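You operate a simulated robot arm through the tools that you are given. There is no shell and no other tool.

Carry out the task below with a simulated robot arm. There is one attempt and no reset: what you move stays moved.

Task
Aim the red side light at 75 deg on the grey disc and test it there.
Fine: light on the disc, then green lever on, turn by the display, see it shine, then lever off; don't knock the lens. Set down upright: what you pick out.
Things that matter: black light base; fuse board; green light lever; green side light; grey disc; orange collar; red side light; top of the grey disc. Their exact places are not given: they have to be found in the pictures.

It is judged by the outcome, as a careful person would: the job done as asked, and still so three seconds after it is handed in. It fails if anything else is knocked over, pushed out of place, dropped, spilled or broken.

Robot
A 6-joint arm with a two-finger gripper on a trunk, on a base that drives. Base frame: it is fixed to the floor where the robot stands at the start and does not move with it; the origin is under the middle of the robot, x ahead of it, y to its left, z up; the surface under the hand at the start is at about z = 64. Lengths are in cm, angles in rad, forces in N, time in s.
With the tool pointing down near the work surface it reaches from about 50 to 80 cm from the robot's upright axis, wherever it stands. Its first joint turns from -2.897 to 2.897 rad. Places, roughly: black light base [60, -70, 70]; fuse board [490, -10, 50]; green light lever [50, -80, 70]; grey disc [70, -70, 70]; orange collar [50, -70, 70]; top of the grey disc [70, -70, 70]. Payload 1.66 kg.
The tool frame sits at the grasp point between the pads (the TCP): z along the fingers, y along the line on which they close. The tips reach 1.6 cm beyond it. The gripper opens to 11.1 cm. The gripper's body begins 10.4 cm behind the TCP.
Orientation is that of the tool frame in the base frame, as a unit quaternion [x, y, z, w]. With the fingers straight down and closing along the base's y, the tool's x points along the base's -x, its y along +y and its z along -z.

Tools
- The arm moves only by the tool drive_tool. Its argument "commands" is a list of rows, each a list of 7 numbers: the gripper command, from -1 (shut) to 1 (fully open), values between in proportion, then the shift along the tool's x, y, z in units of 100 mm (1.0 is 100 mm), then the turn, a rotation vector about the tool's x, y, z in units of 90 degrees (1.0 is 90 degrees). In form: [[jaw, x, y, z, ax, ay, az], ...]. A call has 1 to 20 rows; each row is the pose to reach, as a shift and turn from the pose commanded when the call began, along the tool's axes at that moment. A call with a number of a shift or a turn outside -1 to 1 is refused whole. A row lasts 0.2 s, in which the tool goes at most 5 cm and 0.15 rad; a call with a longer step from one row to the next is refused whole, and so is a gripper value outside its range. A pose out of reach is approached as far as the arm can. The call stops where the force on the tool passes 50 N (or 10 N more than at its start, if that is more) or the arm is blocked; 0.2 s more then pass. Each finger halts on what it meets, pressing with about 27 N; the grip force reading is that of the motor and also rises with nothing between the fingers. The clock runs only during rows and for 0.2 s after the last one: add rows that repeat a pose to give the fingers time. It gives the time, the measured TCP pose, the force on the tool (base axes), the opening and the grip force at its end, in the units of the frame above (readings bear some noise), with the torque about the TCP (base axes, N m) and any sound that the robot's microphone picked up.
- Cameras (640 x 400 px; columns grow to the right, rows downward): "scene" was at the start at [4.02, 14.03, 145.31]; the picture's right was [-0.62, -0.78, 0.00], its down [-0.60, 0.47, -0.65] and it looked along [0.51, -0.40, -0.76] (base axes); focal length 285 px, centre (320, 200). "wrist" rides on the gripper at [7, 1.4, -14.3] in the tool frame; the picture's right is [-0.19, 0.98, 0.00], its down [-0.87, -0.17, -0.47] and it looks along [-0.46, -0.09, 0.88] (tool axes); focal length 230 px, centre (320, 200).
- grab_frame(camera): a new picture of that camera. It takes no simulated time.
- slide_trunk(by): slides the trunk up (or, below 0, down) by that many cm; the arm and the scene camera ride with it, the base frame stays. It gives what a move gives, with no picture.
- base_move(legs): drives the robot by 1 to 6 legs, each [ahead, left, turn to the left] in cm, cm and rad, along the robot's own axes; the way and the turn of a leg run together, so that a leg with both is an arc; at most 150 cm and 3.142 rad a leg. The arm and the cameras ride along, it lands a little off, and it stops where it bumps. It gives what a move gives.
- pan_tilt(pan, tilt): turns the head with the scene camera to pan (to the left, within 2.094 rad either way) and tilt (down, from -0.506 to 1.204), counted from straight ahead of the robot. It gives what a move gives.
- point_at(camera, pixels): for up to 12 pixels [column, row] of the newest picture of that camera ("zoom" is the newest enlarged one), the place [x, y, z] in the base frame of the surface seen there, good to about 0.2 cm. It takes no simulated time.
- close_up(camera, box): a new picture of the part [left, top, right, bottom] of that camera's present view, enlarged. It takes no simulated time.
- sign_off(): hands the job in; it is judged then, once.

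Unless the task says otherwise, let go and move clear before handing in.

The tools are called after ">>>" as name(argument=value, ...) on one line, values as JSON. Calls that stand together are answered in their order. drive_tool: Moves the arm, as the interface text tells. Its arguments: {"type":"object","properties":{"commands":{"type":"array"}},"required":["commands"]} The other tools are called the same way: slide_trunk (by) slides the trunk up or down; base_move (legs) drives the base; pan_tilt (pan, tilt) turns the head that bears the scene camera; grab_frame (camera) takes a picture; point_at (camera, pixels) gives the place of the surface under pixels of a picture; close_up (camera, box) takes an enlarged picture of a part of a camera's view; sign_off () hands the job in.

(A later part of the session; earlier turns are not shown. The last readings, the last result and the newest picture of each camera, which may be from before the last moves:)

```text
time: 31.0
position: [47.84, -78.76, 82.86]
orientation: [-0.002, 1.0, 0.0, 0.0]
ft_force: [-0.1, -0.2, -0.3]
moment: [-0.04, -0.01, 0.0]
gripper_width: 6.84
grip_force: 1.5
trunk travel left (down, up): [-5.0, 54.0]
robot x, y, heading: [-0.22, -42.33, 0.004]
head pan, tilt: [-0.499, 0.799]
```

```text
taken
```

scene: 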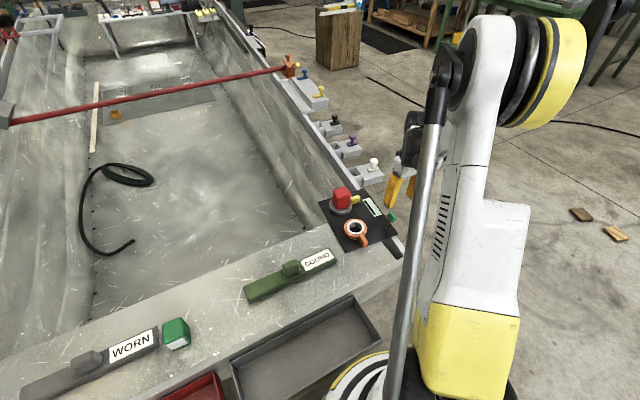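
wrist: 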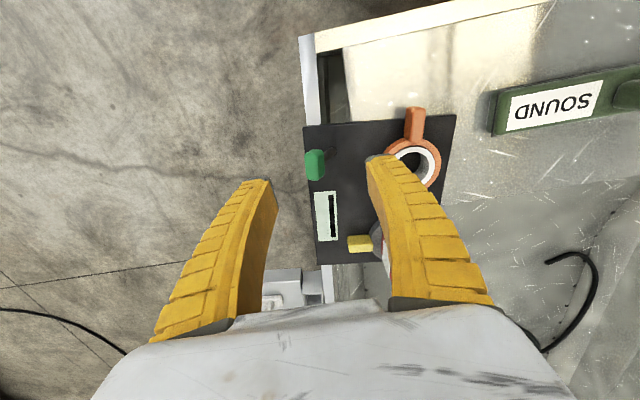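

The lever knob is at wrist (315,165), the display at (327,216). I'll measure the lever's shape exactly from a zoom.

>>> close_up(camera="scene", box=[310, 180, 420, 260])

>>> close_up(camera="wrist", box=[290, 130, 370, 180])

>>> point_at(camera="zoom", pixels=[[135, 180], [135, 380], [270, 180], [270, 370], [200, 280], [300, 200], [330, 170], [345, 170], [310, 180], [355, 190], [260, 280], [160, 280]])

```text
5.00 times, centred on (365, 220) of scene
```

zoom: 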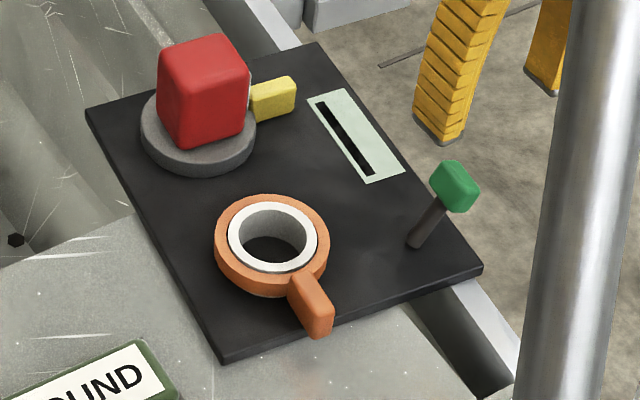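

```text
8.00 times, centred on (330, 155) of wrist
```

zoom: 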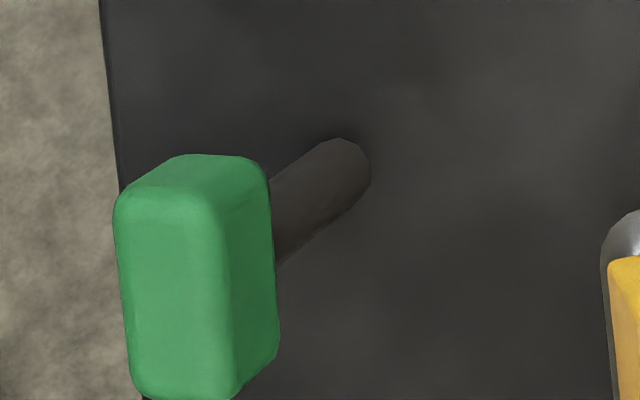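

```text
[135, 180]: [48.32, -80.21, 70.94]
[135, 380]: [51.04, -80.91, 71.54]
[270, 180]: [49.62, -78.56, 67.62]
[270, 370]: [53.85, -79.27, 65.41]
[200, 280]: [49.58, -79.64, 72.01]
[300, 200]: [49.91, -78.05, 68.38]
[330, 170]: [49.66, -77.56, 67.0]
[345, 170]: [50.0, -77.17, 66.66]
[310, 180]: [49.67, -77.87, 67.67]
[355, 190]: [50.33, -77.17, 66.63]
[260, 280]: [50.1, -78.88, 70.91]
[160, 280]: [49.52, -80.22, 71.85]
```

Knob spans y -80.5…-78.7, z≈70–72.2; pivot at (50,-77,65.4), so it tips toward +y to switch on. I'll straddle the knob with ~4 cm jaws, first descending.

>>> drive_tool(commands=[[-0.28, -0.1, -0.04, 0.2, 0, 0, 0], [-0.28, -0.186, -0.084, 0.5, 0, 0, 0], [-0.28, -0.186, -0.084, 0.75, 0, 0, 0], [-0.28, -0.186, -0.084, 0.75, 0, 0, 0]])

>>> grab_frame(camera="wrist")

```text
time: 32.0
position: [49.67, -79.62, 75.3]
orientation: [-0.002, 1.0, 0.0, 0.0]
ft_force: [-0.7, -0.4, 0.4]
moment: [0.0, -0.04, 0.03]
gripper_width: 4.23
grip_force: 1.5
trunk travel left (down, up): [-5.0, 54.0]
robot x, y, heading: [0.06, -42.55, 0.002]
head pan, tilt: [-0.499, 0.799]
```

```text
taken
```

wrist: 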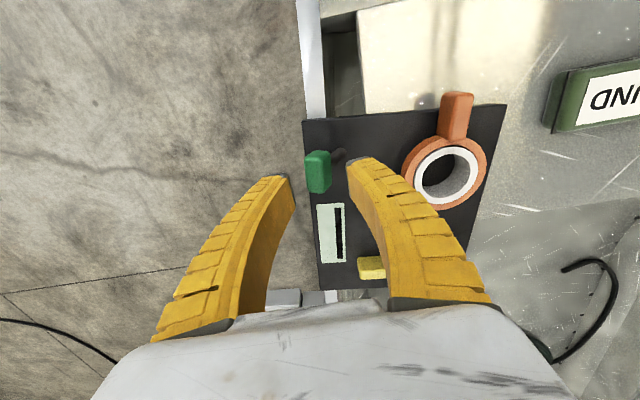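

The knob sits between the fingertips at wrist (318,172). I descend 4 cm more.

>>> drive_tool(commands=[[-0.28, 0, 0, 0.15, 0, 0, 0], [-0.28, 0, 0, 0.3, 0, 0, 0], [-0.28, 0, 0, 0.4, 0, 0, 0], [-0.28, 0, 0, 0.4, 0, 0, 0]])

>>> grab_frame(camera="wrist")

```text
time: 33.0
position: [49.7, -79.52, 71.45]
orientation: [-0.002, 1.0, 0.0, -0.001]
ft_force: [-0.2, 1.1, 0.2]
moment: [-0.04, -0.03, 0.03]
gripper_width: 4.22
grip_force: 1.9
trunk travel left (down, up): [-5.0, 54.0]
robot x, y, heading: [0.15, -42.35, 0.0]
head pan, tilt: [-0.499, 0.799]
```

```text
taken
```

wrist: 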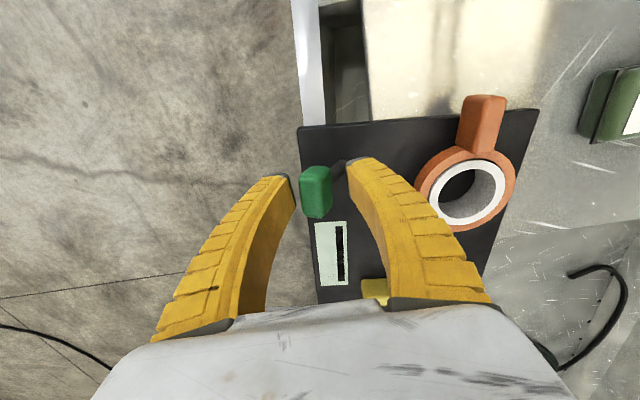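

Knob is between the pads. I push it gently toward +y in small steps and watch force and display.

>>> drive_tool(commands=[[-0.28, 0, 0.05, 0, 0, 0, 0], [-0.28, 0, 0.1, 0, 0, 0, 0], [-0.28, 0, 0.15, 0, 0, 0, 0], [-0.28, 0, 0.2, 0, 0, 0, 0], [-0.28, 0, 0.25, 0, 0, 0, 0], [-0.28, 0, 0.3, 0, 0, 0, 0], [-0.28, 0, 0.35, 0, 0, 0, 0]])

>>> grab_frame(camera="wrist")

>>> close_up(camera="scene", box=[310, 180, 420, 260])

```text
time: 34.6
position: [49.63, -75.96, 71.37]
orientation: [-0.002, 1.0, 0.0, 0.0]
ft_force: [0.6, 0.0, -0.4]
moment: [0.0, -0.03, 0.02]
gripper_width: 4.24
grip_force: 2.0
trunk travel left (down, up): [-5.0, 54.0]
robot x, y, heading: [-0.17, -42.38, 0.0]
head pan, tilt: [-0.499, 0.799]
```

```text
taken
```

wrist: 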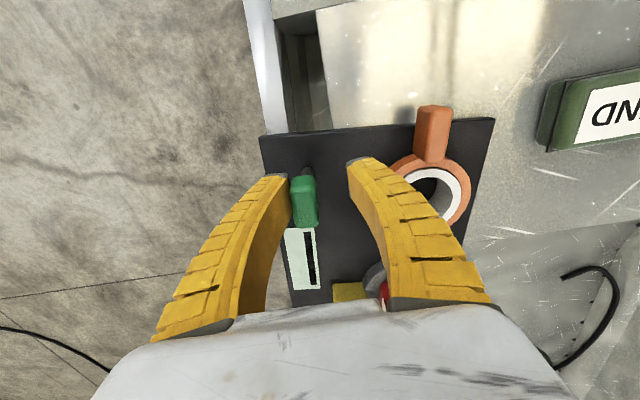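

```text
5.00 times, centred on (365, 220) of scene
```

zoom: 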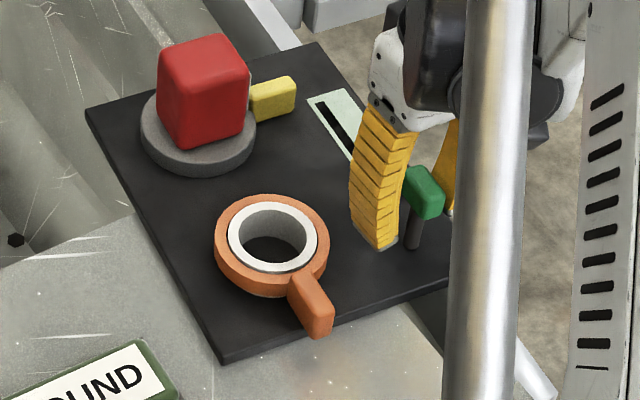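

The lever follows the finger and is upright now. I continue pushing toward the on side.

>>> drive_tool(commands=[[-0.28, 0, 0.05, 0, 0, 0, 0], [-0.28, 0, 0.1, 0, 0, 0, 0], [-0.28, 0, 0.15, 0, 0, 0, 0], [-0.28, 0, 0.2, 0, 0, 0, 0], [-0.28, 0, 0.24, 0, 0, 0, 0], [-0.28, 0, 0.24, 0, 0, 0, 0]])

>>> grab_frame(camera="wrist")

>>> close_up(camera="scene", box=[310, 180, 420, 260])

```text
time: 36.0
position: [49.67, -73.56, 71.37]
orientation: [-0.002, 1.0, 0.001, 0.001]
ft_force: [0.6, -4.2, 1.0]
moment: [-0.06, -0.02, -0.02]
gripper_width: 4.47
grip_force: 3.4
trunk travel left (down, up): [-5.0, 54.0]
robot x, y, heading: [-0.05, -42.23, 0.003]
head pan, tilt: [-0.499, 0.799]
```

```text
taken
```

wrist: 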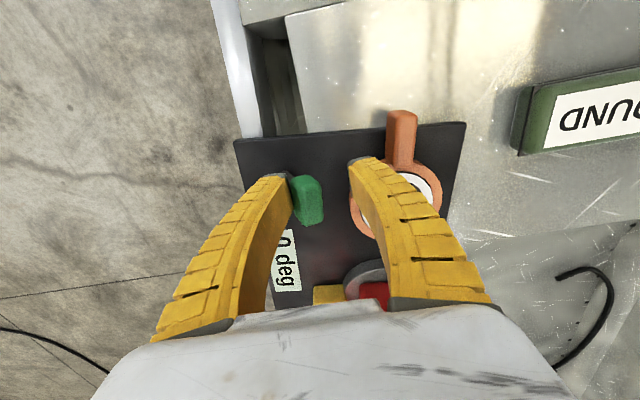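

```text
5.00 times, centred on (365, 220) of scene
```

zoom: 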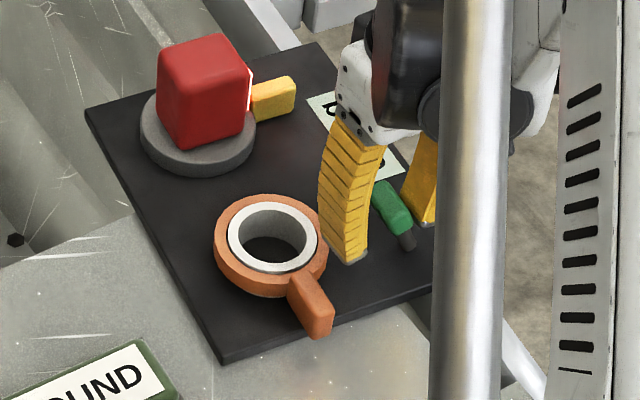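

The display now shows "0 deg" and the lever is on (at its stop, ~4 N). I back off 0.4 cm and raise straight up.

>>> drive_tool(commands=[[-0.28, 0, -0.05, 0, 0, 0, 0], [-0.28, 0, -0.05, -0.2, 0, 0, 0], [-0.28, 0, -0.05, -0.5, 0, 0, 0], [-0.28, 0, -0.05, -0.9, 0, 0, 0], [-0.28, 0, -0.05, -0.9, 0, 0, 0]])

>>> grab_frame(camera="wrist")

>>> close_up(camera="scene", box=[310, 180, 420, 260])

```text
time: 37.2
position: [49.73, -73.95, 80.26]
orientation: [-0.002, 1.0, 0.0, 0.0]
ft_force: [-0.7, 0.4, 0.1]
moment: [0.0, -0.01, 0.01]
gripper_width: 4.24
grip_force: 1.0
trunk travel left (down, up): [-5.0, 54.0]
robot x, y, heading: [-0.19, -42.32, 0.004]
head pan, tilt: [-0.499, 0.799]
```

```text
taken
```

wrist: 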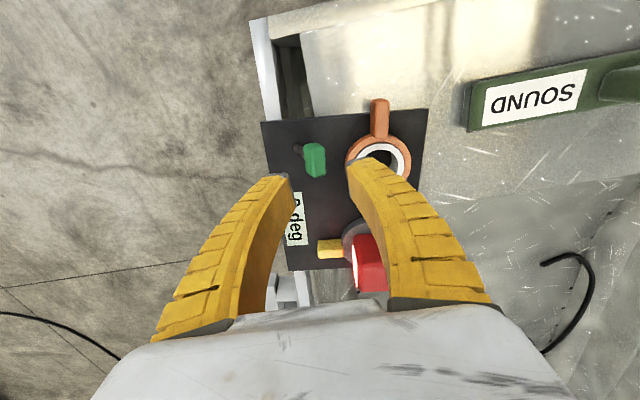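

```text
5.00 times, centred on (365, 220) of scene
```

zoom: 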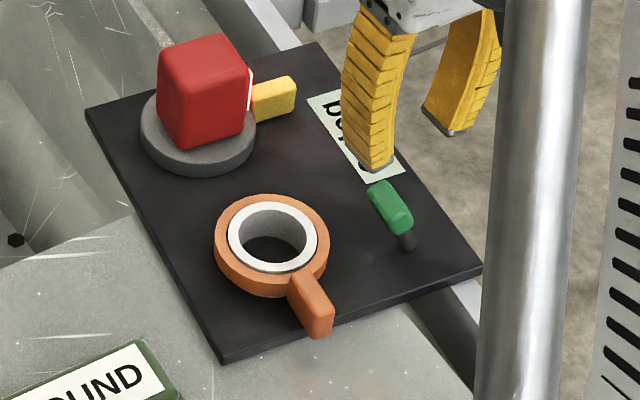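

Lever stays on, and the lens glows at wrist (355,270). Now I measure the collar and its tab precisely, to straddle the tab.

>>> close_up(camera="wrist", box=[330, 85, 442, 175])

>>> point_at(camera="zoom", pixels=[[285, 85], [240, 85], [330, 85], [285, 200], [250, 220], [325, 220], [285, 260], [440, 350], [410, 300], [285, 150], [250, 150], [325, 150]])

>>> close_up(camera="scene", box=[340, 205, 396, 255])

```text
4.44 times, centred on (386, 130) of wrist
```

zoom: 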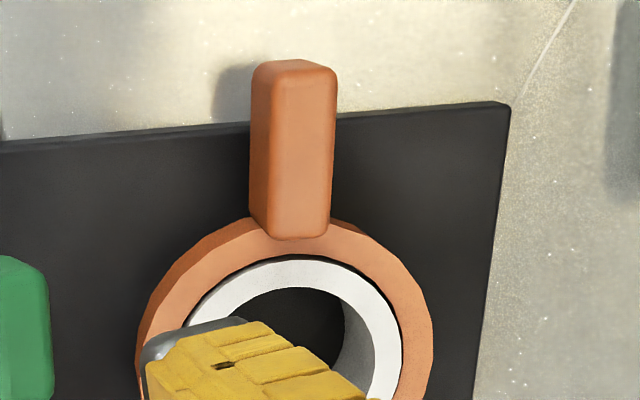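

```text
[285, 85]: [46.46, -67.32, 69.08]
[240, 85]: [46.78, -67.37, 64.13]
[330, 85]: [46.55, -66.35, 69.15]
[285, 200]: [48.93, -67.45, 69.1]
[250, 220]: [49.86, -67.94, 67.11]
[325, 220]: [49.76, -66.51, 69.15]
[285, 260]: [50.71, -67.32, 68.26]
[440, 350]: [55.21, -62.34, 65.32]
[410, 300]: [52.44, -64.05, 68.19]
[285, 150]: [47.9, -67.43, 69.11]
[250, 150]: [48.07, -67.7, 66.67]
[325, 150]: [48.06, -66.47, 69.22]
```

```text
8.00 times, centred on (368, 230) of scene
```

zoom: 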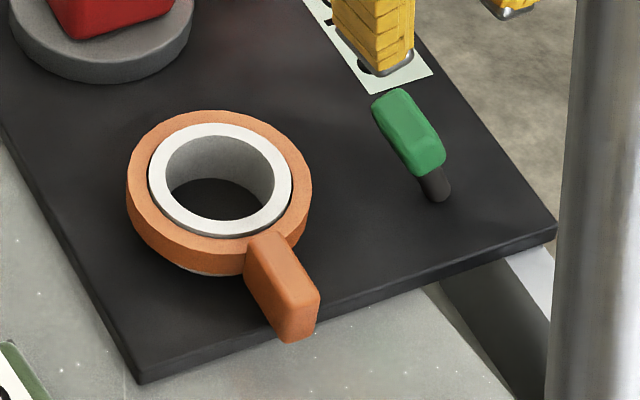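

Tab spans x 46–50.3, y -67.8…-66.2, z up to 69.15; collar centre ≈(53.7,-67.5). I move above the tab with jaws narrowed and a small yaw to match.

>>> drive_tool(commands=[[-0.4, 0.1, 0.35, 0, 0, 0, 0.03], [-0.4, 0.21, 0.7, 0, 0, 0, 0.067], [-0.4, 0.21, 0.7, 0.3, 0, 0, 0.067], [-0.4, 0.21, 0.7, 0.7, 0, 0, 0.067], [-0.4, 0.21, 0.7, 0.8, 0, 0, 0.067], [-0.4, 0.21, 0.7, 0.8, 0, 0, 0.067]])

>>> grab_frame(camera="wrist")

>>> close_up(camera="scene", box=[310, 180, 420, 260])

```text
time: 38.6
position: [47.61, -66.97, 72.29]
orientation: [0.05, 0.999, 0.0, -0.001]
ft_force: [-0.9, 0.6, -0.1]
moment: [-0.03, 0.0, 0.01]
gripper_width: 3.58
grip_force: 1.7
trunk travel left (down, up): [-5.0, 54.0]
robot x, y, heading: [0.09, -42.2, 0.008]
head pan, tilt: [-0.499, 0.799]
```

```text
taken
```

wrist: 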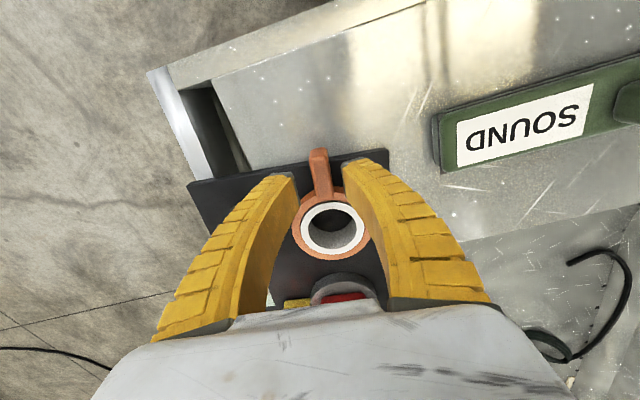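

```text
5.00 times, centred on (365, 220) of scene
```

zoom: 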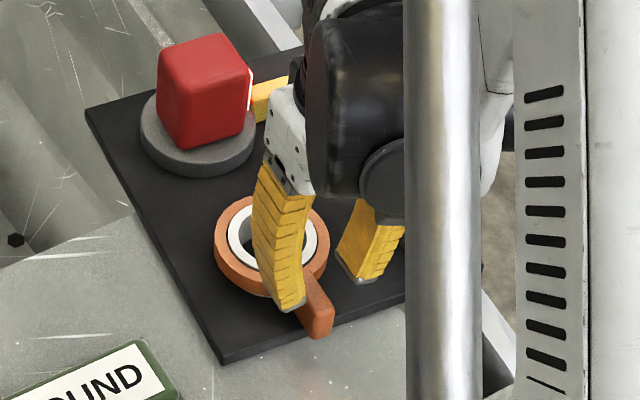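

The tab lies between the fingers at wrist (319,170). I go down to TCP z≈68.5.

>>> drive_tool(commands=[[-0.4, 0, 0, 0.15, 0, 0, 0], [-0.4, 0, 0, 0.3, 0, 0, 0], [-0.5, 0, 0, 0.37, 0, 0, 0], [-0.5, 0, 0, 0.37, 0, 0, 0]])

>>> grab_frame(camera="wrist")

```text
time: 39.6
position: [47.62, -66.97, 68.56]
orientation: [0.05, 0.999, 0.0, -0.001]
ft_force: [0.3, 1.2, 1.5]
moment: [-0.04, -0.01, -0.01]
gripper_width: 3.07
grip_force: 2.1
trunk travel left (down, up): [-5.0, 54.0]
robot x, y, heading: [-0.2, -42.15, 0.005]
head pan, tilt: [-0.499, 0.799]
```

```text
taken
```

wrist: 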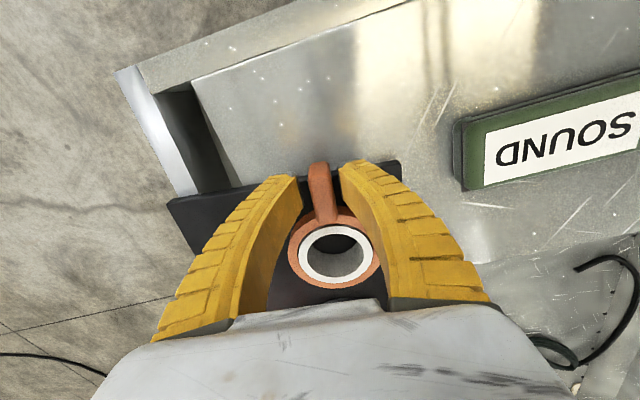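

Fingers straddle the tab. I try a 20° arc toward +y (clockwise from above) and watch the response.

>>> drive_tool(commands=[[-0.5, -0.0023, 0.0532, 0, 0, 0, 0.0556], [-0.5, -0.0093, 0.1059, 0, 0, 0, 0.1111], [-0.5, -0.0208, 0.1579, 0, 0, 0, 0.1667], [-0.5, -0.0368, 0.2086, 0, 0, 0, 0.2222], [-0.5, -0.0368, 0.2086, 0, 0, 0, 0.2222]])

>>> grab_frame(camera="wrist")

>>> close_up(camera="scene", box=[310, 180, 420, 260])

```text
time: 40.8
position: [48.16, -64.91, 68.7]
orientation: [0.223, 0.975, 0.0, 0.0]
ft_force: [-0.5, -0.3, -0.2]
moment: [-0.02, -0.03, -0.02]
gripper_width: 3.06
grip_force: 1.4
trunk travel left (down, up): [-5.0, 54.0]
robot x, y, heading: [0.24, -42.46, 0.004]
head pan, tilt: [-0.499, 0.799]
```

```text
taken
```

wrist: 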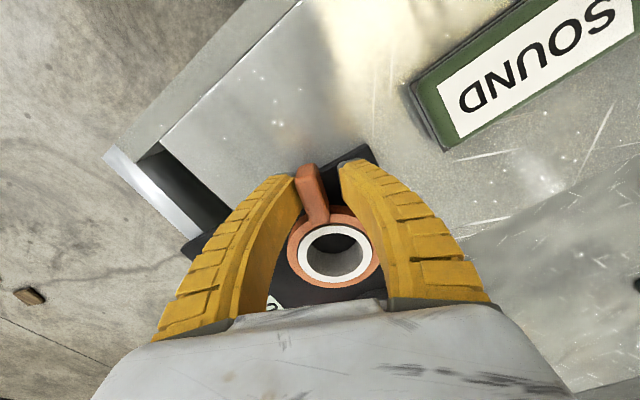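

```text
5.00 times, centred on (365, 220) of scene
```

zoom: 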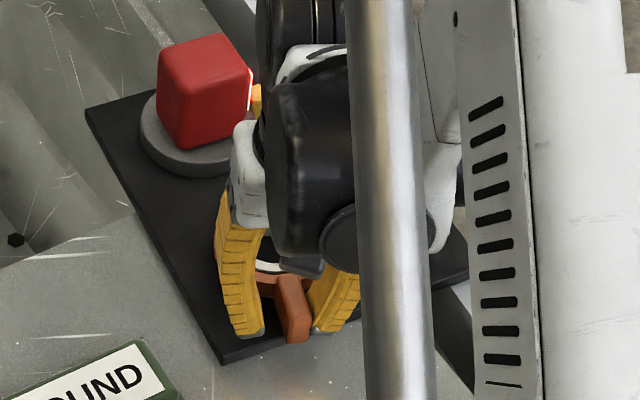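

The tab moved and the light turned slightly; the display is hidden by the hand. I lift to read it.

>>> drive_tool(commands=[[-0.4, 0, 0.0, -0.15, 0, 0, 0], [-0.4, 0, 0, -0.5, 0, 0, 0], [-0.4, 0, 0, -0.9, 0, 0, 0], [-0.4, 0, 0, -0.9, 0, 0, 0]])

>>> grab_frame(camera="wrist")

>>> close_up(camera="scene", box=[310, 180, 420, 260])

```text
time: 41.8
position: [48.11, -65.01, 77.55]
orientation: [0.223, 0.975, 0.0, 0.0]
ft_force: [0.0, 0.0, -0.3]
moment: [-0.02, -0.01, -0.02]
gripper_width: 3.58
grip_force: 1.8
trunk travel left (down, up): [-5.0, 54.0]
robot x, y, heading: [0.04, -42.51, 0.002]
head pan, tilt: [-0.499, 0.799]
```

```text
taken
```

wrist: 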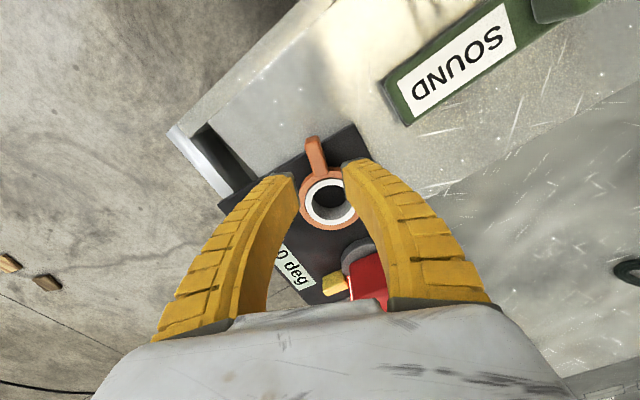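

```text
5.00 times, centred on (365, 220) of scene
```

zoom: 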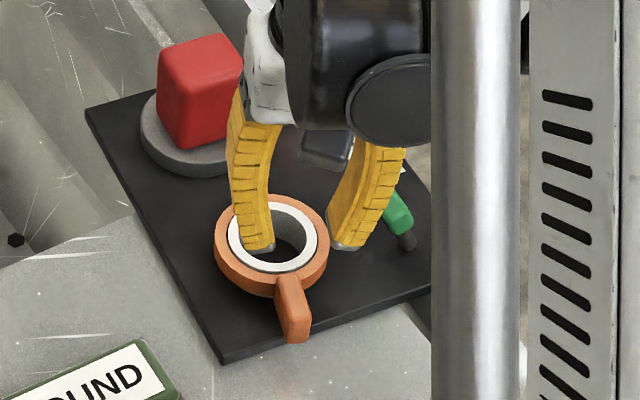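

>>> close_up(camera="wrist", box=[265, 230, 345, 310])

>>> close_up(camera="wrist", box=[280, 130, 390, 310])

```text
5.00 times, centred on (305, 270) of wrist
```

zoom: 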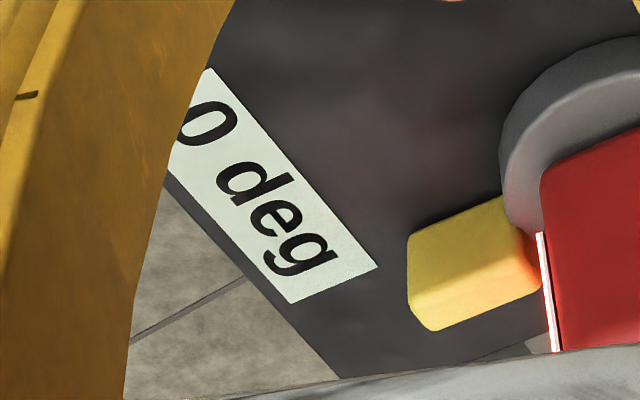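

```text
2.22 times, centred on (335, 220) of wrist
```

zoom: 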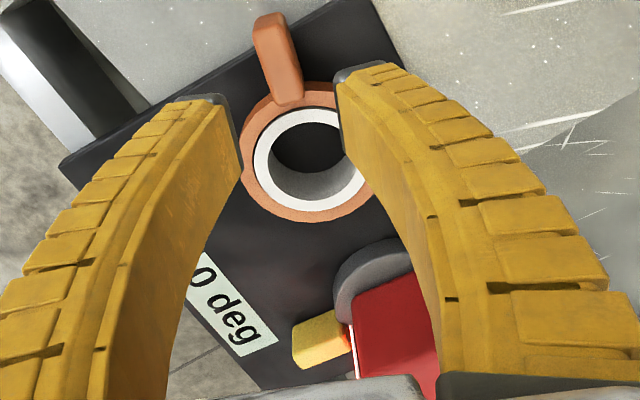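

The display ends in "0 deg" but its front may be hidden by the finger. I shift the hand up and to +y to see the whole display.

>>> drive_tool(commands=[[-0.4, 0, 0.3, -0.2, 0, 0, -0.07], [-0.4, 0, 0.6, -0.5, 0, 0, -0.14], [-0.4, 0, 0.8, -0.6, 0, 0, -0.22], [-0.4, 0, 0.8, -0.6, 0, 0, -0.22]])

>>> grab_frame(camera="wrist")

>>> grab_frame(camera="scene")

```text
time: 42.8
position: [51.74, -57.81, 83.5]
orientation: [0.052, 0.999, 0.0, 0.001]
ft_force: [-0.1, 0.3, -0.4]
moment: [0.0, 0.01, -0.03]
gripper_width: 3.6
grip_force: 1.8
trunk travel left (down, up): [-5.0, 54.0]
robot x, y, heading: [0.31, -42.57, 0.003]
head pan, tilt: [-0.499, 0.799]
```

```text
taken
```

wrist: 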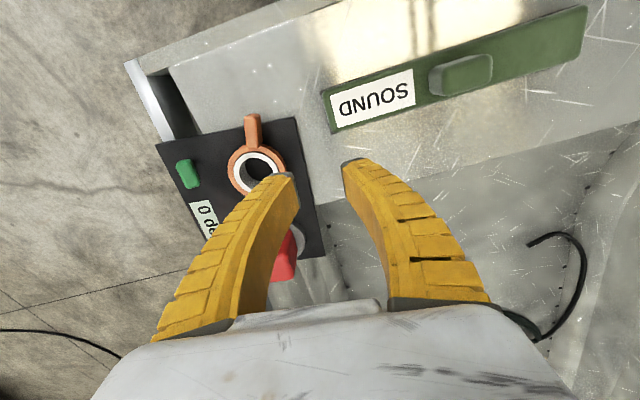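

```text
taken
```

scene: 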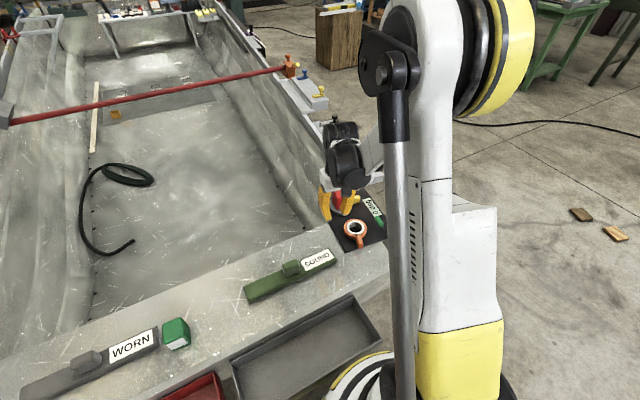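

Display still reads "0 deg" though the tab moved. Zooming to confirm the readings and tab angle.

>>> close_up(camera="wrist", box=[150, 100, 330, 290])

>>> close_up(camera="scene", box=[310, 170, 400, 260])

>>> point_at(camera="wrist", pixels=[[253, 120], [253, 140], [254, 172], [186, 172], [205, 215], [180, 150]])

```text
2.11 times, centred on (240, 195) of wrist
```

zoom: 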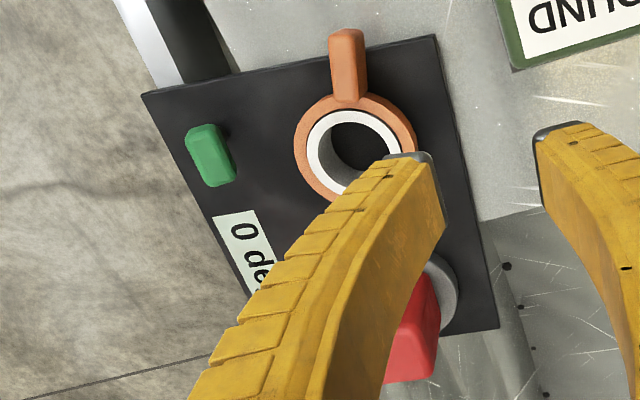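

```text
4.44 times, centred on (355, 215) of scene
```

zoom: 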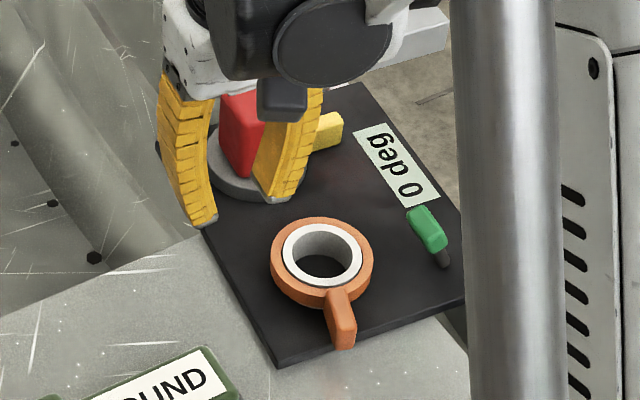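

```text
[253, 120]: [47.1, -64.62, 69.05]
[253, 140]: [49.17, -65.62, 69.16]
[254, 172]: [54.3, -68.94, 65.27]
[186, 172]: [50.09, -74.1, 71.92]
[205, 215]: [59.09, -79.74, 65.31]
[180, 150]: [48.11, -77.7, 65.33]
```

Tab went from ~175° to ~157°, yet display says 0. I check if the pointer/disc moved.

>>> close_up(camera="scene", box=[345, 185, 401, 220])

>>> point_at(camera="zoom", pixels=[[120, 130], [145, 120], [160, 115], [100, 140], [145, 145], [35, 60], [30, 100], [300, 150], [250, 90], [220, 60]])

```text
11.43 times, centred on (373, 202) of scene
```

zoom: 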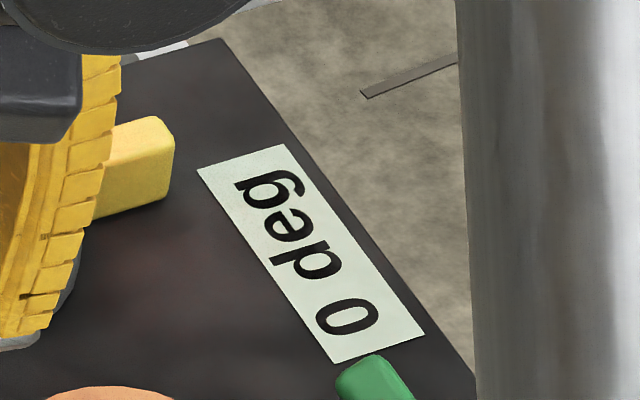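

```text
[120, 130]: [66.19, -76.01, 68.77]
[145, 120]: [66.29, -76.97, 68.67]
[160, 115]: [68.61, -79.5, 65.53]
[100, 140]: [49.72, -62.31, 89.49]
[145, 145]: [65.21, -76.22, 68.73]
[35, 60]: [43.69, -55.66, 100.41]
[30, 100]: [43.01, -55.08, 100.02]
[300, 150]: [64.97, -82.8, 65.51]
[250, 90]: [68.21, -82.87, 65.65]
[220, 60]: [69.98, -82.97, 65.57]
```

The disc hasn't moved, so there is backlash, a stop, or the other sense is needed. I return to the tab to turn further the same way and watch the force.

>>> drive_tool(commands=[[-0.4, 0.1, -0.3, 0, 0, 0, 0.067], [-0.4, 0.2, -0.6, 0, 0, 0, 0.134], [-0.4, 0.283, -0.75, 0.2, 0, 0, 0.2], [-0.4, 0.283, -0.75, 0.6, 0, 0, 0.2], [-0.4, 0.283, -0.75, 0.98, 0, 0, 0.2], [-0.4, 0.283, -0.75, 0.98, 0, 0, 0.2]])

>>> grab_frame(camera="wrist")

```text
time: 44.2
position: [48.05, -65.15, 73.71]
orientation: [0.208, 0.978, 0.0, -0.001]
ft_force: [0.6, -0.6, 0.4]
moment: [0.02, 0.02, 0.0]
gripper_width: 3.61
grip_force: 2.0
trunk travel left (down, up): [-5.0, 54.0]
robot x, y, heading: [0.07, -42.19, 0.006]
head pan, tilt: [-0.499, 0.799]
```

```text
taken
```

wrist: 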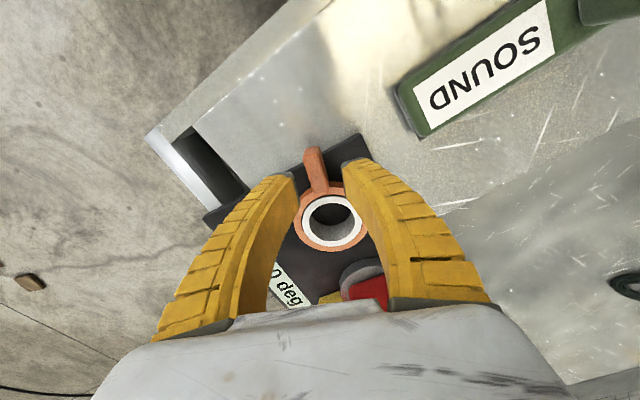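

Aligned with the tab again. I descend and then turn 40° further.

>>> drive_tool(commands=[[-0.4, 0, 0, 0.2, 0, 0, 0], [-0.4, 0, 0, 0.4, 0, 0, 0], [-0.5, 0, 0, 0.51, 0, 0, 0], [-0.5, 0, 0, 0.51, 0, 0, 0]])

>>> drive_tool(commands=[[-0.5, -0.0059, 0.0849, 0, 0, 0, 0.0889], [-0.5, -0.0236, 0.1681, 0, 0, 0, 0.1778], [-0.5, -0.0527, 0.2481, 0, 0, 0, 0.2667], [-0.5, -0.0927, 0.3233, 0, 0, 0, 0.3556], [-0.5, -0.1427, 0.3921, 0, 0, 0, 0.4444], [-0.5, -0.1427, 0.3921, 0, 0, 0, 0.4444]])

>>> grab_frame(camera="wrist")

>>> close_up(camera="scene", box=[310, 180, 420, 260])

```text
time: 45.2
position: [48.06, -64.81, 68.79]
orientation: [0.208, 0.978, 0.0, -0.001]
ft_force: [0.0, 0.7, 0.6]
moment: [-0.02, 0.0, -0.02]
gripper_width: 3.07
grip_force: 1.7
trunk travel left (down, up): [-5.0, 54.0]
robot x, y, heading: [-0.21, -42.46, 0.003]
head pan, tilt: [-0.499, 0.799]
```

```text
time: 46.6
position: [50.82, -61.84, 68.83]
orientation: [0.531, 0.848, 0.0, 0.0]
ft_force: [-1.4, 0.7, 0.1]
moment: [-0.01, 0.0, -0.01]
gripper_width: 3.09
grip_force: 2.1
trunk travel left (down, up): [-5.0, 54.0]
robot x, y, heading: [0.02, -42.18, 0.006]
head pan, tilt: [-0.499, 0.799]
```

```text
taken
```

wrist: 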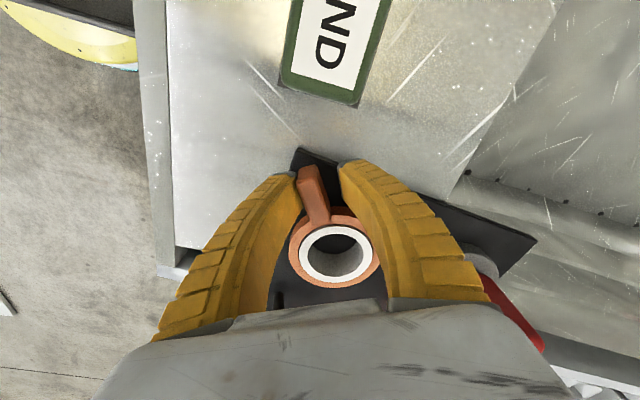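

```text
5.00 times, centred on (365, 220) of scene
```

zoom: 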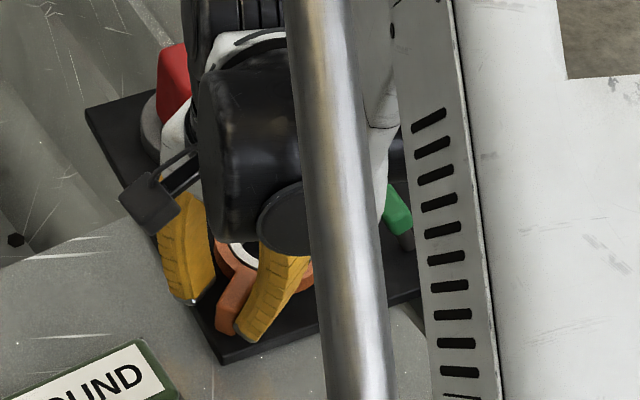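

The collar turned further with no resistance. I lift and check the display and light.

>>> drive_tool(commands=[[-0.4, 0, 0, -0.2, 0, 0, 0], [-0.4, 0, 0, -0.5, 0, 0, 0], [-0.4, 0, 0, -0.9, 0, 0, 0], [-0.4, 0, 0, -0.9, 0, 0, 0]])

>>> grab_frame(camera="wrist")

>>> close_up(camera="scene", box=[310, 160, 420, 260])

```text
time: 47.6
position: [50.93, -61.89, 77.71]
orientation: [0.529, 0.848, -0.001, 0.0]
ft_force: [0.1, 0.4, 0.4]
moment: [-0.02, 0.02, 0.02]
gripper_width: 3.58
grip_force: 1.7
trunk travel left (down, up): [-5.0, 54.0]
robot x, y, heading: [-0.41, -43.05, 0.003]
head pan, tilt: [-0.499, 0.799]
```

```text
taken
```

wrist: 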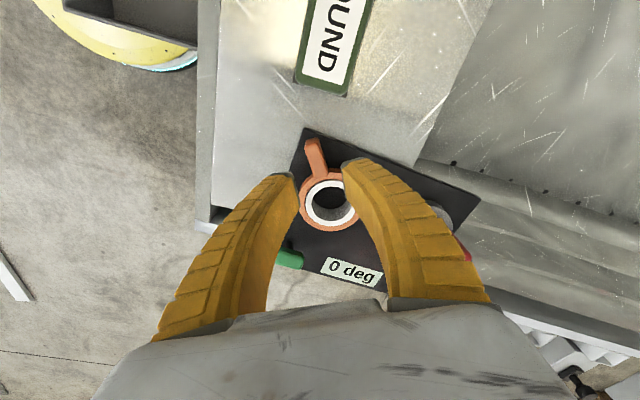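

```text
4.00 times, centred on (365, 210) of scene
```

zoom: 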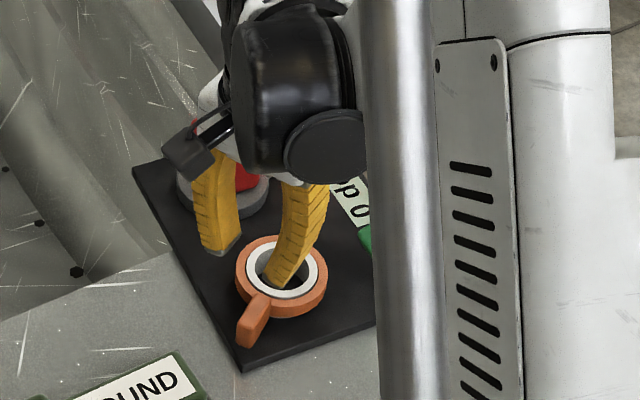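

Display still "0 deg" with the collar ~58° clockwise, so that sense does nothing. I'll go back down on the tab and turn it counter-clockwise past its start.

>>> drive_tool(commands=[[-0.4, 0, 0, 0.3, 0, 0, 0], [-0.4, 0, 0, 0.6, 0, 0, 0], [-0.5, 0, 0, 0.9, 0, 0, 0], [-0.5, 0, 0, 0.9, 0, 0, 0]])

>>> drive_tool(commands=[[-0.5, -0.0059, -0.0849, 0, 0, 0, -0.0889], [-0.5, -0.0236, -0.1681, 0, 0, 0, -0.1778], [-0.5, -0.0527, -0.2481, 0, 0, 0, -0.2667], [-0.5, -0.0927, -0.3233, 0, 0, 0, -0.3556], [-0.5, -0.1427, -0.3921, 0, 0, 0, -0.4444], [-0.5, -0.2018, -0.4533, 0, 0, 0, -0.5333], [-0.5, -0.2689, -0.506, 0, 0, 0, -0.6222], [-0.5, -0.3426, -0.5483, 0, 0, 0, -0.7111], [-0.5, -0.4215, -0.5801, 0, 0, 0, -0.8], [-0.5, -0.5041, -0.6007, 0, 0, 0, -0.8889], [-0.5, -0.5041, -0.6007, 0, 0, 0, -0.8889]])

>>> grab_frame(camera="wrist")

>>> close_up(camera="scene", box=[310, 160, 420, 260])

```text
time: 48.6
position: [50.91, -62.03, 68.62]
orientation: [0.53, 0.848, 0.0, 0.0]
ft_force: [0.7, -0.6, -0.2]
moment: [-0.02, 0.0, -0.01]
gripper_width: 3.05
grip_force: 2.0
trunk travel left (down, up): [-5.0, 54.0]
robot x, y, heading: [-0.39, -42.15, 0.002]
head pan, tilt: [-0.499, 0.799]
```

```text
time: 51.0
position: [48.05, -68.18, 68.73]
orientation: [-0.144, 0.99, 0.005, 0.004]
ft_force: [-5.2, 28.8, 2.0]
moment: [0.22, -0.21, -0.38]
gripper_width: 4.89
grip_force: 15.4
trunk travel left (down, up): [-5.0, 54.0]
robot x, y, heading: [0.01, -42.08, 0.011]
head pan, tilt: [-0.499, 0.799]
stopped in row 11: the force on the tool passed its limit at 50 N (the readings are from after the stop); the commanded pose is now the measured one
```

```text
taken
```

wrist: 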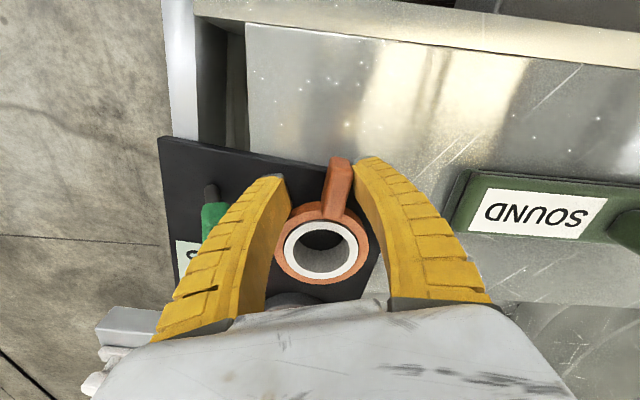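

```text
4.00 times, centred on (365, 210) of scene
```

zoom: 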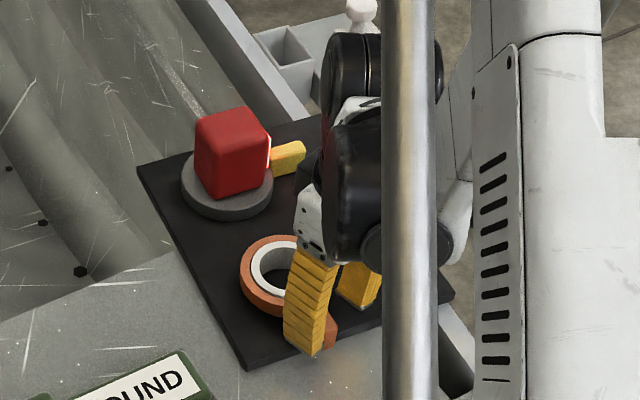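

A firm stop met at the collar's start position (28 N), so only clockwise travel exists. I relieve the load right away, then lift to look.

>>> drive_tool(commands=[[-0.5, -0.0023, 0.0532, 0, 0, 0, 0.0556], [-0.45, -0.0093, 0.1059, 0, 0, 0, 0.1111], [-0.4, -0.0093, 0.1059, 0, 0, 0, 0.1111]])

>>> drive_tool(commands=[[-0.4, 0, 0, -0.2, 0, 0, 0], [-0.4, 0, 0, -0.5, 0, 0, 0], [-0.4, 0, 0, -0.9, 0, 0, 0], [-0.4, 0, 0, -0.9, 0, 0, 0]])

>>> grab_frame(camera="wrist")

>>> close_up(camera="scene", box=[310, 160, 420, 260])

```text
time: 51.8
position: [47.88, -67.73, 68.81]
orientation: [-0.055, 0.998, 0.003, 0.002]
ft_force: [-0.3, 0.5, -0.3]
moment: [0.01, 0.0, -0.03]
gripper_width: 3.63
grip_force: 2.2
trunk travel left (down, up): [-5.0, 54.0]
robot x, y, heading: [-0.03, -42.22, 0.006]
head pan, tilt: [-0.499, 0.799]
```

```text
time: 52.8
position: [47.83, -67.66, 77.91]
orientation: [-0.056, 0.998, 0.003, 0.002]
ft_force: [0.4, 0.4, 0.1]
moment: [0.0, -0.01, -0.01]
gripper_width: 3.59
grip_force: 2.6
trunk travel left (down, up): [-5.0, 54.0]
robot x, y, heading: [0.1, -42.31, 0.008]
head pan, tilt: [-0.499, 0.799]
```

```text
taken
```

wrist: 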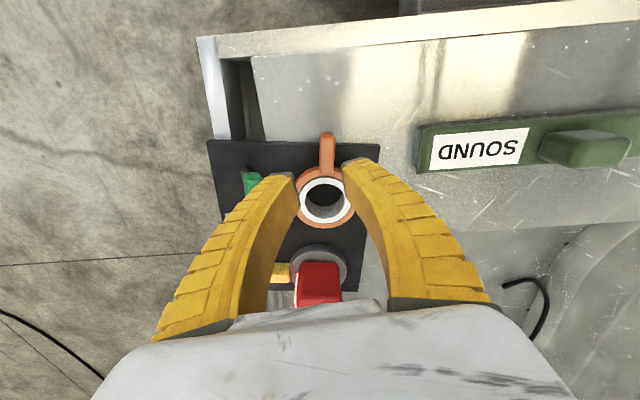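

```text
4.00 times, centred on (365, 210) of scene
```

zoom: 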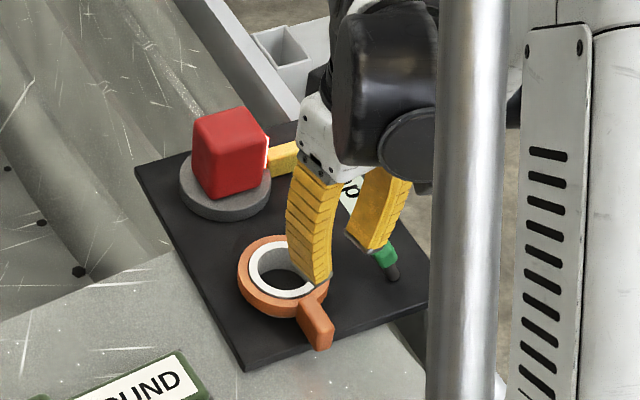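

The collar runs only clockwise from here and doesn't move the disc, so the disc itself (yellow pointer as its handle) may be what turns. I rise and move above the pointer, hand turned so the jaws will straddle it.

>>> drive_tool(commands=[[-0.4, 0, 0, -0.3, 0, 0, 0], [-0.4, -0.05, -0.05, -0.5, 0, 0, -0.094], [-0.4, -0.15, -0.15, -0.5, 0, 0, -0.188], [-0.4, -0.25, -0.25, -0.5, 0, 0, -0.282], [-0.4, -0.35, -0.35, -0.5, 0, 0, -0.376], [-0.4, -0.45, -0.45, -0.5, 0, 0, -0.47], [-0.4, -0.55, -0.55, -0.5, 0, 0, -0.564], [-0.4, -0.65, -0.65, -0.5, 0, 0, -0.658], [-0.4, -0.75, -0.78, -0.5, 0, 0, -0.752], [-0.4, -0.805, -0.895, -0.5, 0, 0, -0.846], [-0.4, -0.805, -0.895, -0.5, 0, 0, -0.851]])

>>> drive_tool(commands=[[-0.4, -0.03, -0.3, 0, 0, 0, 0], [-0.4, -0.06, -0.6, 0, 0, 0, 0], [-0.4, -0.1, -0.9, 0, 0, 0, 0], [-0.4, -0.1, -0.9, 0, 0, 0, 0]])

>>> grab_frame(camera="wrist")

>>> close_up(camera="scene", box=[310, 160, 420, 260])

```text
time: 55.2
position: [56.87, -75.63, 82.69]
orientation: [-0.663, 0.748, 0.002, 0.004]
ft_force: [-0.1, -0.2, 0.9]
moment: [0.01, 0.01, -0.01]
gripper_width: 3.61
grip_force: 1.3
trunk travel left (down, up): [-5.0, 54.0]
robot x, y, heading: [0.12, -42.34, 0.006]
head pan, tilt: [-0.499, 0.799]
```

```text
time: 56.2
position: [66.01, -75.97, 82.75]
orientation: [-0.662, 0.749, 0.001, 0.004]
ft_force: [0.6, 0.1, 0.1]
moment: [-0.01, -0.01, -0.03]
gripper_width: 3.6
grip_force: 1.5
trunk travel left (down, up): [-5.0, 54.0]
robot x, y, heading: [0.18, -42.32, 0.007]
head pan, tilt: [-0.499, 0.799]
```

```text
taken
```

wrist: 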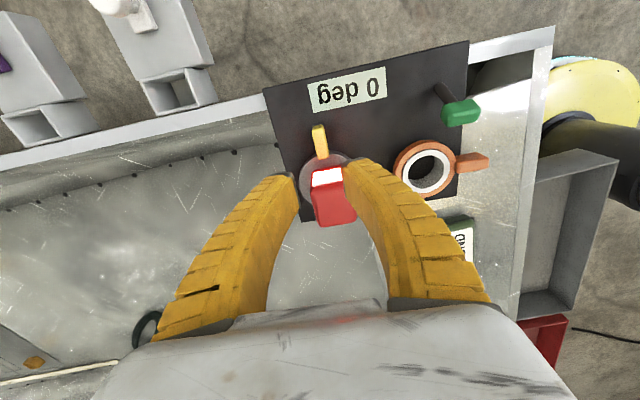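

```text
4.00 times, centred on (365, 210) of scene
```

zoom: 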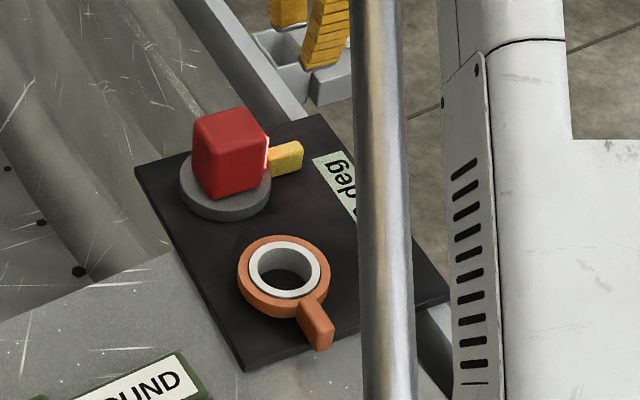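

The lens glows (white-red at wrist (325,177)) and the pointer is at (320,140). I descend over the pointer's outer half, well away from the lens.

>>> drive_tool(commands=[[-0.4, 0, 0, 0.3, 0, 0, 0], [-0.4, 0, 0, 0.6, 0, 0, 0], [-0.4, 0, 0, 0.95, 0, 0, 0], [-0.4, 0, 0, 0.95, 0, 0, 0]])

>>> grab_frame(camera="wrist")

```text
time: 57.2
position: [65.96, -75.67, 73.14]
orientation: [-0.663, 0.749, 0.001, 0.004]
ft_force: [0.3, 0.2, 0.4]
moment: [0.04, -0.02, -0.01]
gripper_width: 3.58
grip_force: 2.0
trunk travel left (down, up): [-5.0, 54.0]
robot x, y, heading: [0.06, -42.44, 0.004]
head pan, tilt: [-0.499, 0.799]
```

```text
taken
```

wrist: 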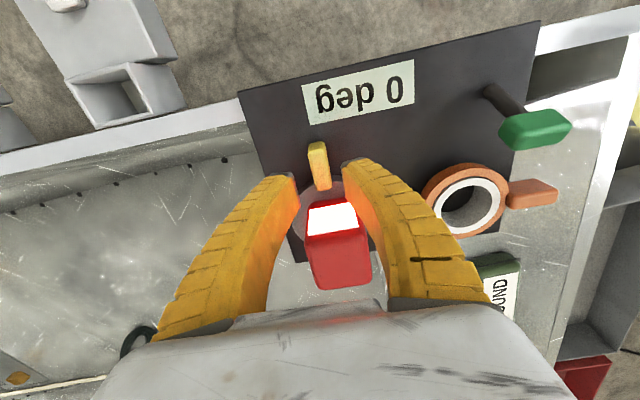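

The display is readable in this pose. I shift 0.5 cm outward for lens margin and descend to z≈68.2.

>>> drive_tool(commands=[[-0.4, 0.05, 0, 0.1, 0, 0, 0], [-0.4, 0.05, 0, 0.25, 0, 0, 0], [-0.5, 0.05, 0, 0.4, 0, 0, 0], [-0.5, 0.05, 0, 0.49, 0, 0, 0], [-0.5, 0.05, 0, 0.49, 0, 0, 0]])

>>> grab_frame(camera="wrist")

>>> close_up(camera="scene", box=[310, 160, 420, 260])

```text
time: 58.4
position: [65.8, -76.3, 68.32]
orientation: [-0.662, 0.749, 0.002, 0.004]
ft_force: [-0.7, 0.3, 1.4]
moment: [-0.03, 0.01, 0.03]
gripper_width: 3.04
grip_force: 1.5
trunk travel left (down, up): [-5.0, 54.0]
robot x, y, heading: [0.0, -42.48, 0.004]
head pan, tilt: [-0.499, 0.799]
```

```text
taken
```

wrist: 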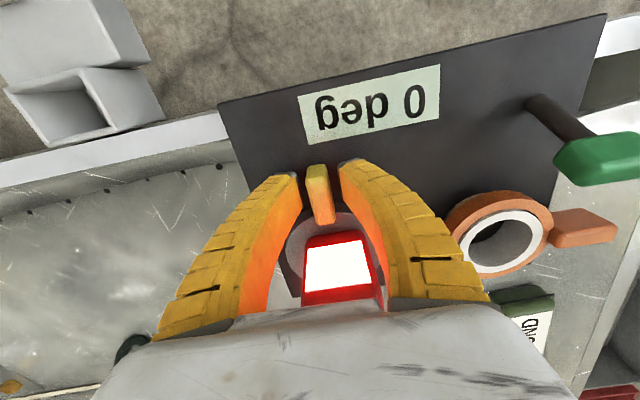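

```text
4.00 times, centred on (365, 210) of scene
```

zoom: 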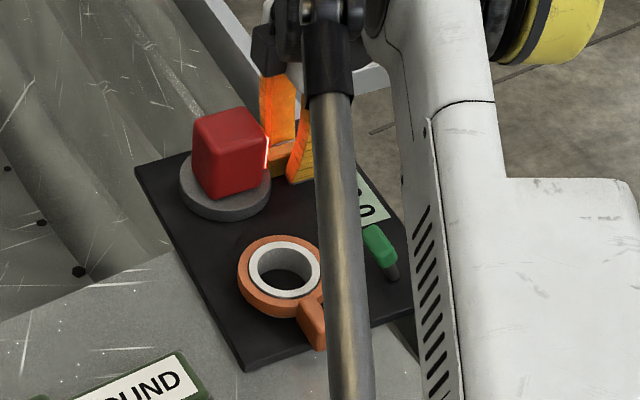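

Pads straddle the pointer, display "0 deg" in view. I test a gentle 12° clockwise sweep.

>>> drive_tool(commands=[[-0.5, -0.002, 0.05, 0, 0, 0, 0.046], [-0.5, -0.0052, 0.0847, 0, 0, 0, 0.0778], [-0.5, -0.0096, 0.115, 0, 0, 0, 0.106], [-0.5, -0.0152, 0.1445, 0, 0, 0, 0.1333]])

>>> grab_frame(camera="wrist")

```text
time: 59.4
position: [64.67, -75.73, 68.29]
orientation: [-0.581, 0.814, 0.001, 0.004]
ft_force: [22.8, -1.5, 6.5]
moment: [0.08, -0.3, 0.33]
gripper_width: 4.47
grip_force: 12.2
trunk travel left (down, up): [-5.0, 54.0]
robot x, y, heading: [0.14, -42.45, 0.002]
head pan, tilt: [-0.499, 0.799]
```

```text
taken
```

wrist: 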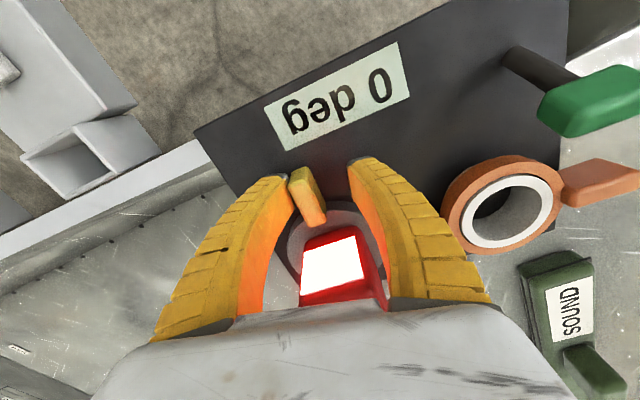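

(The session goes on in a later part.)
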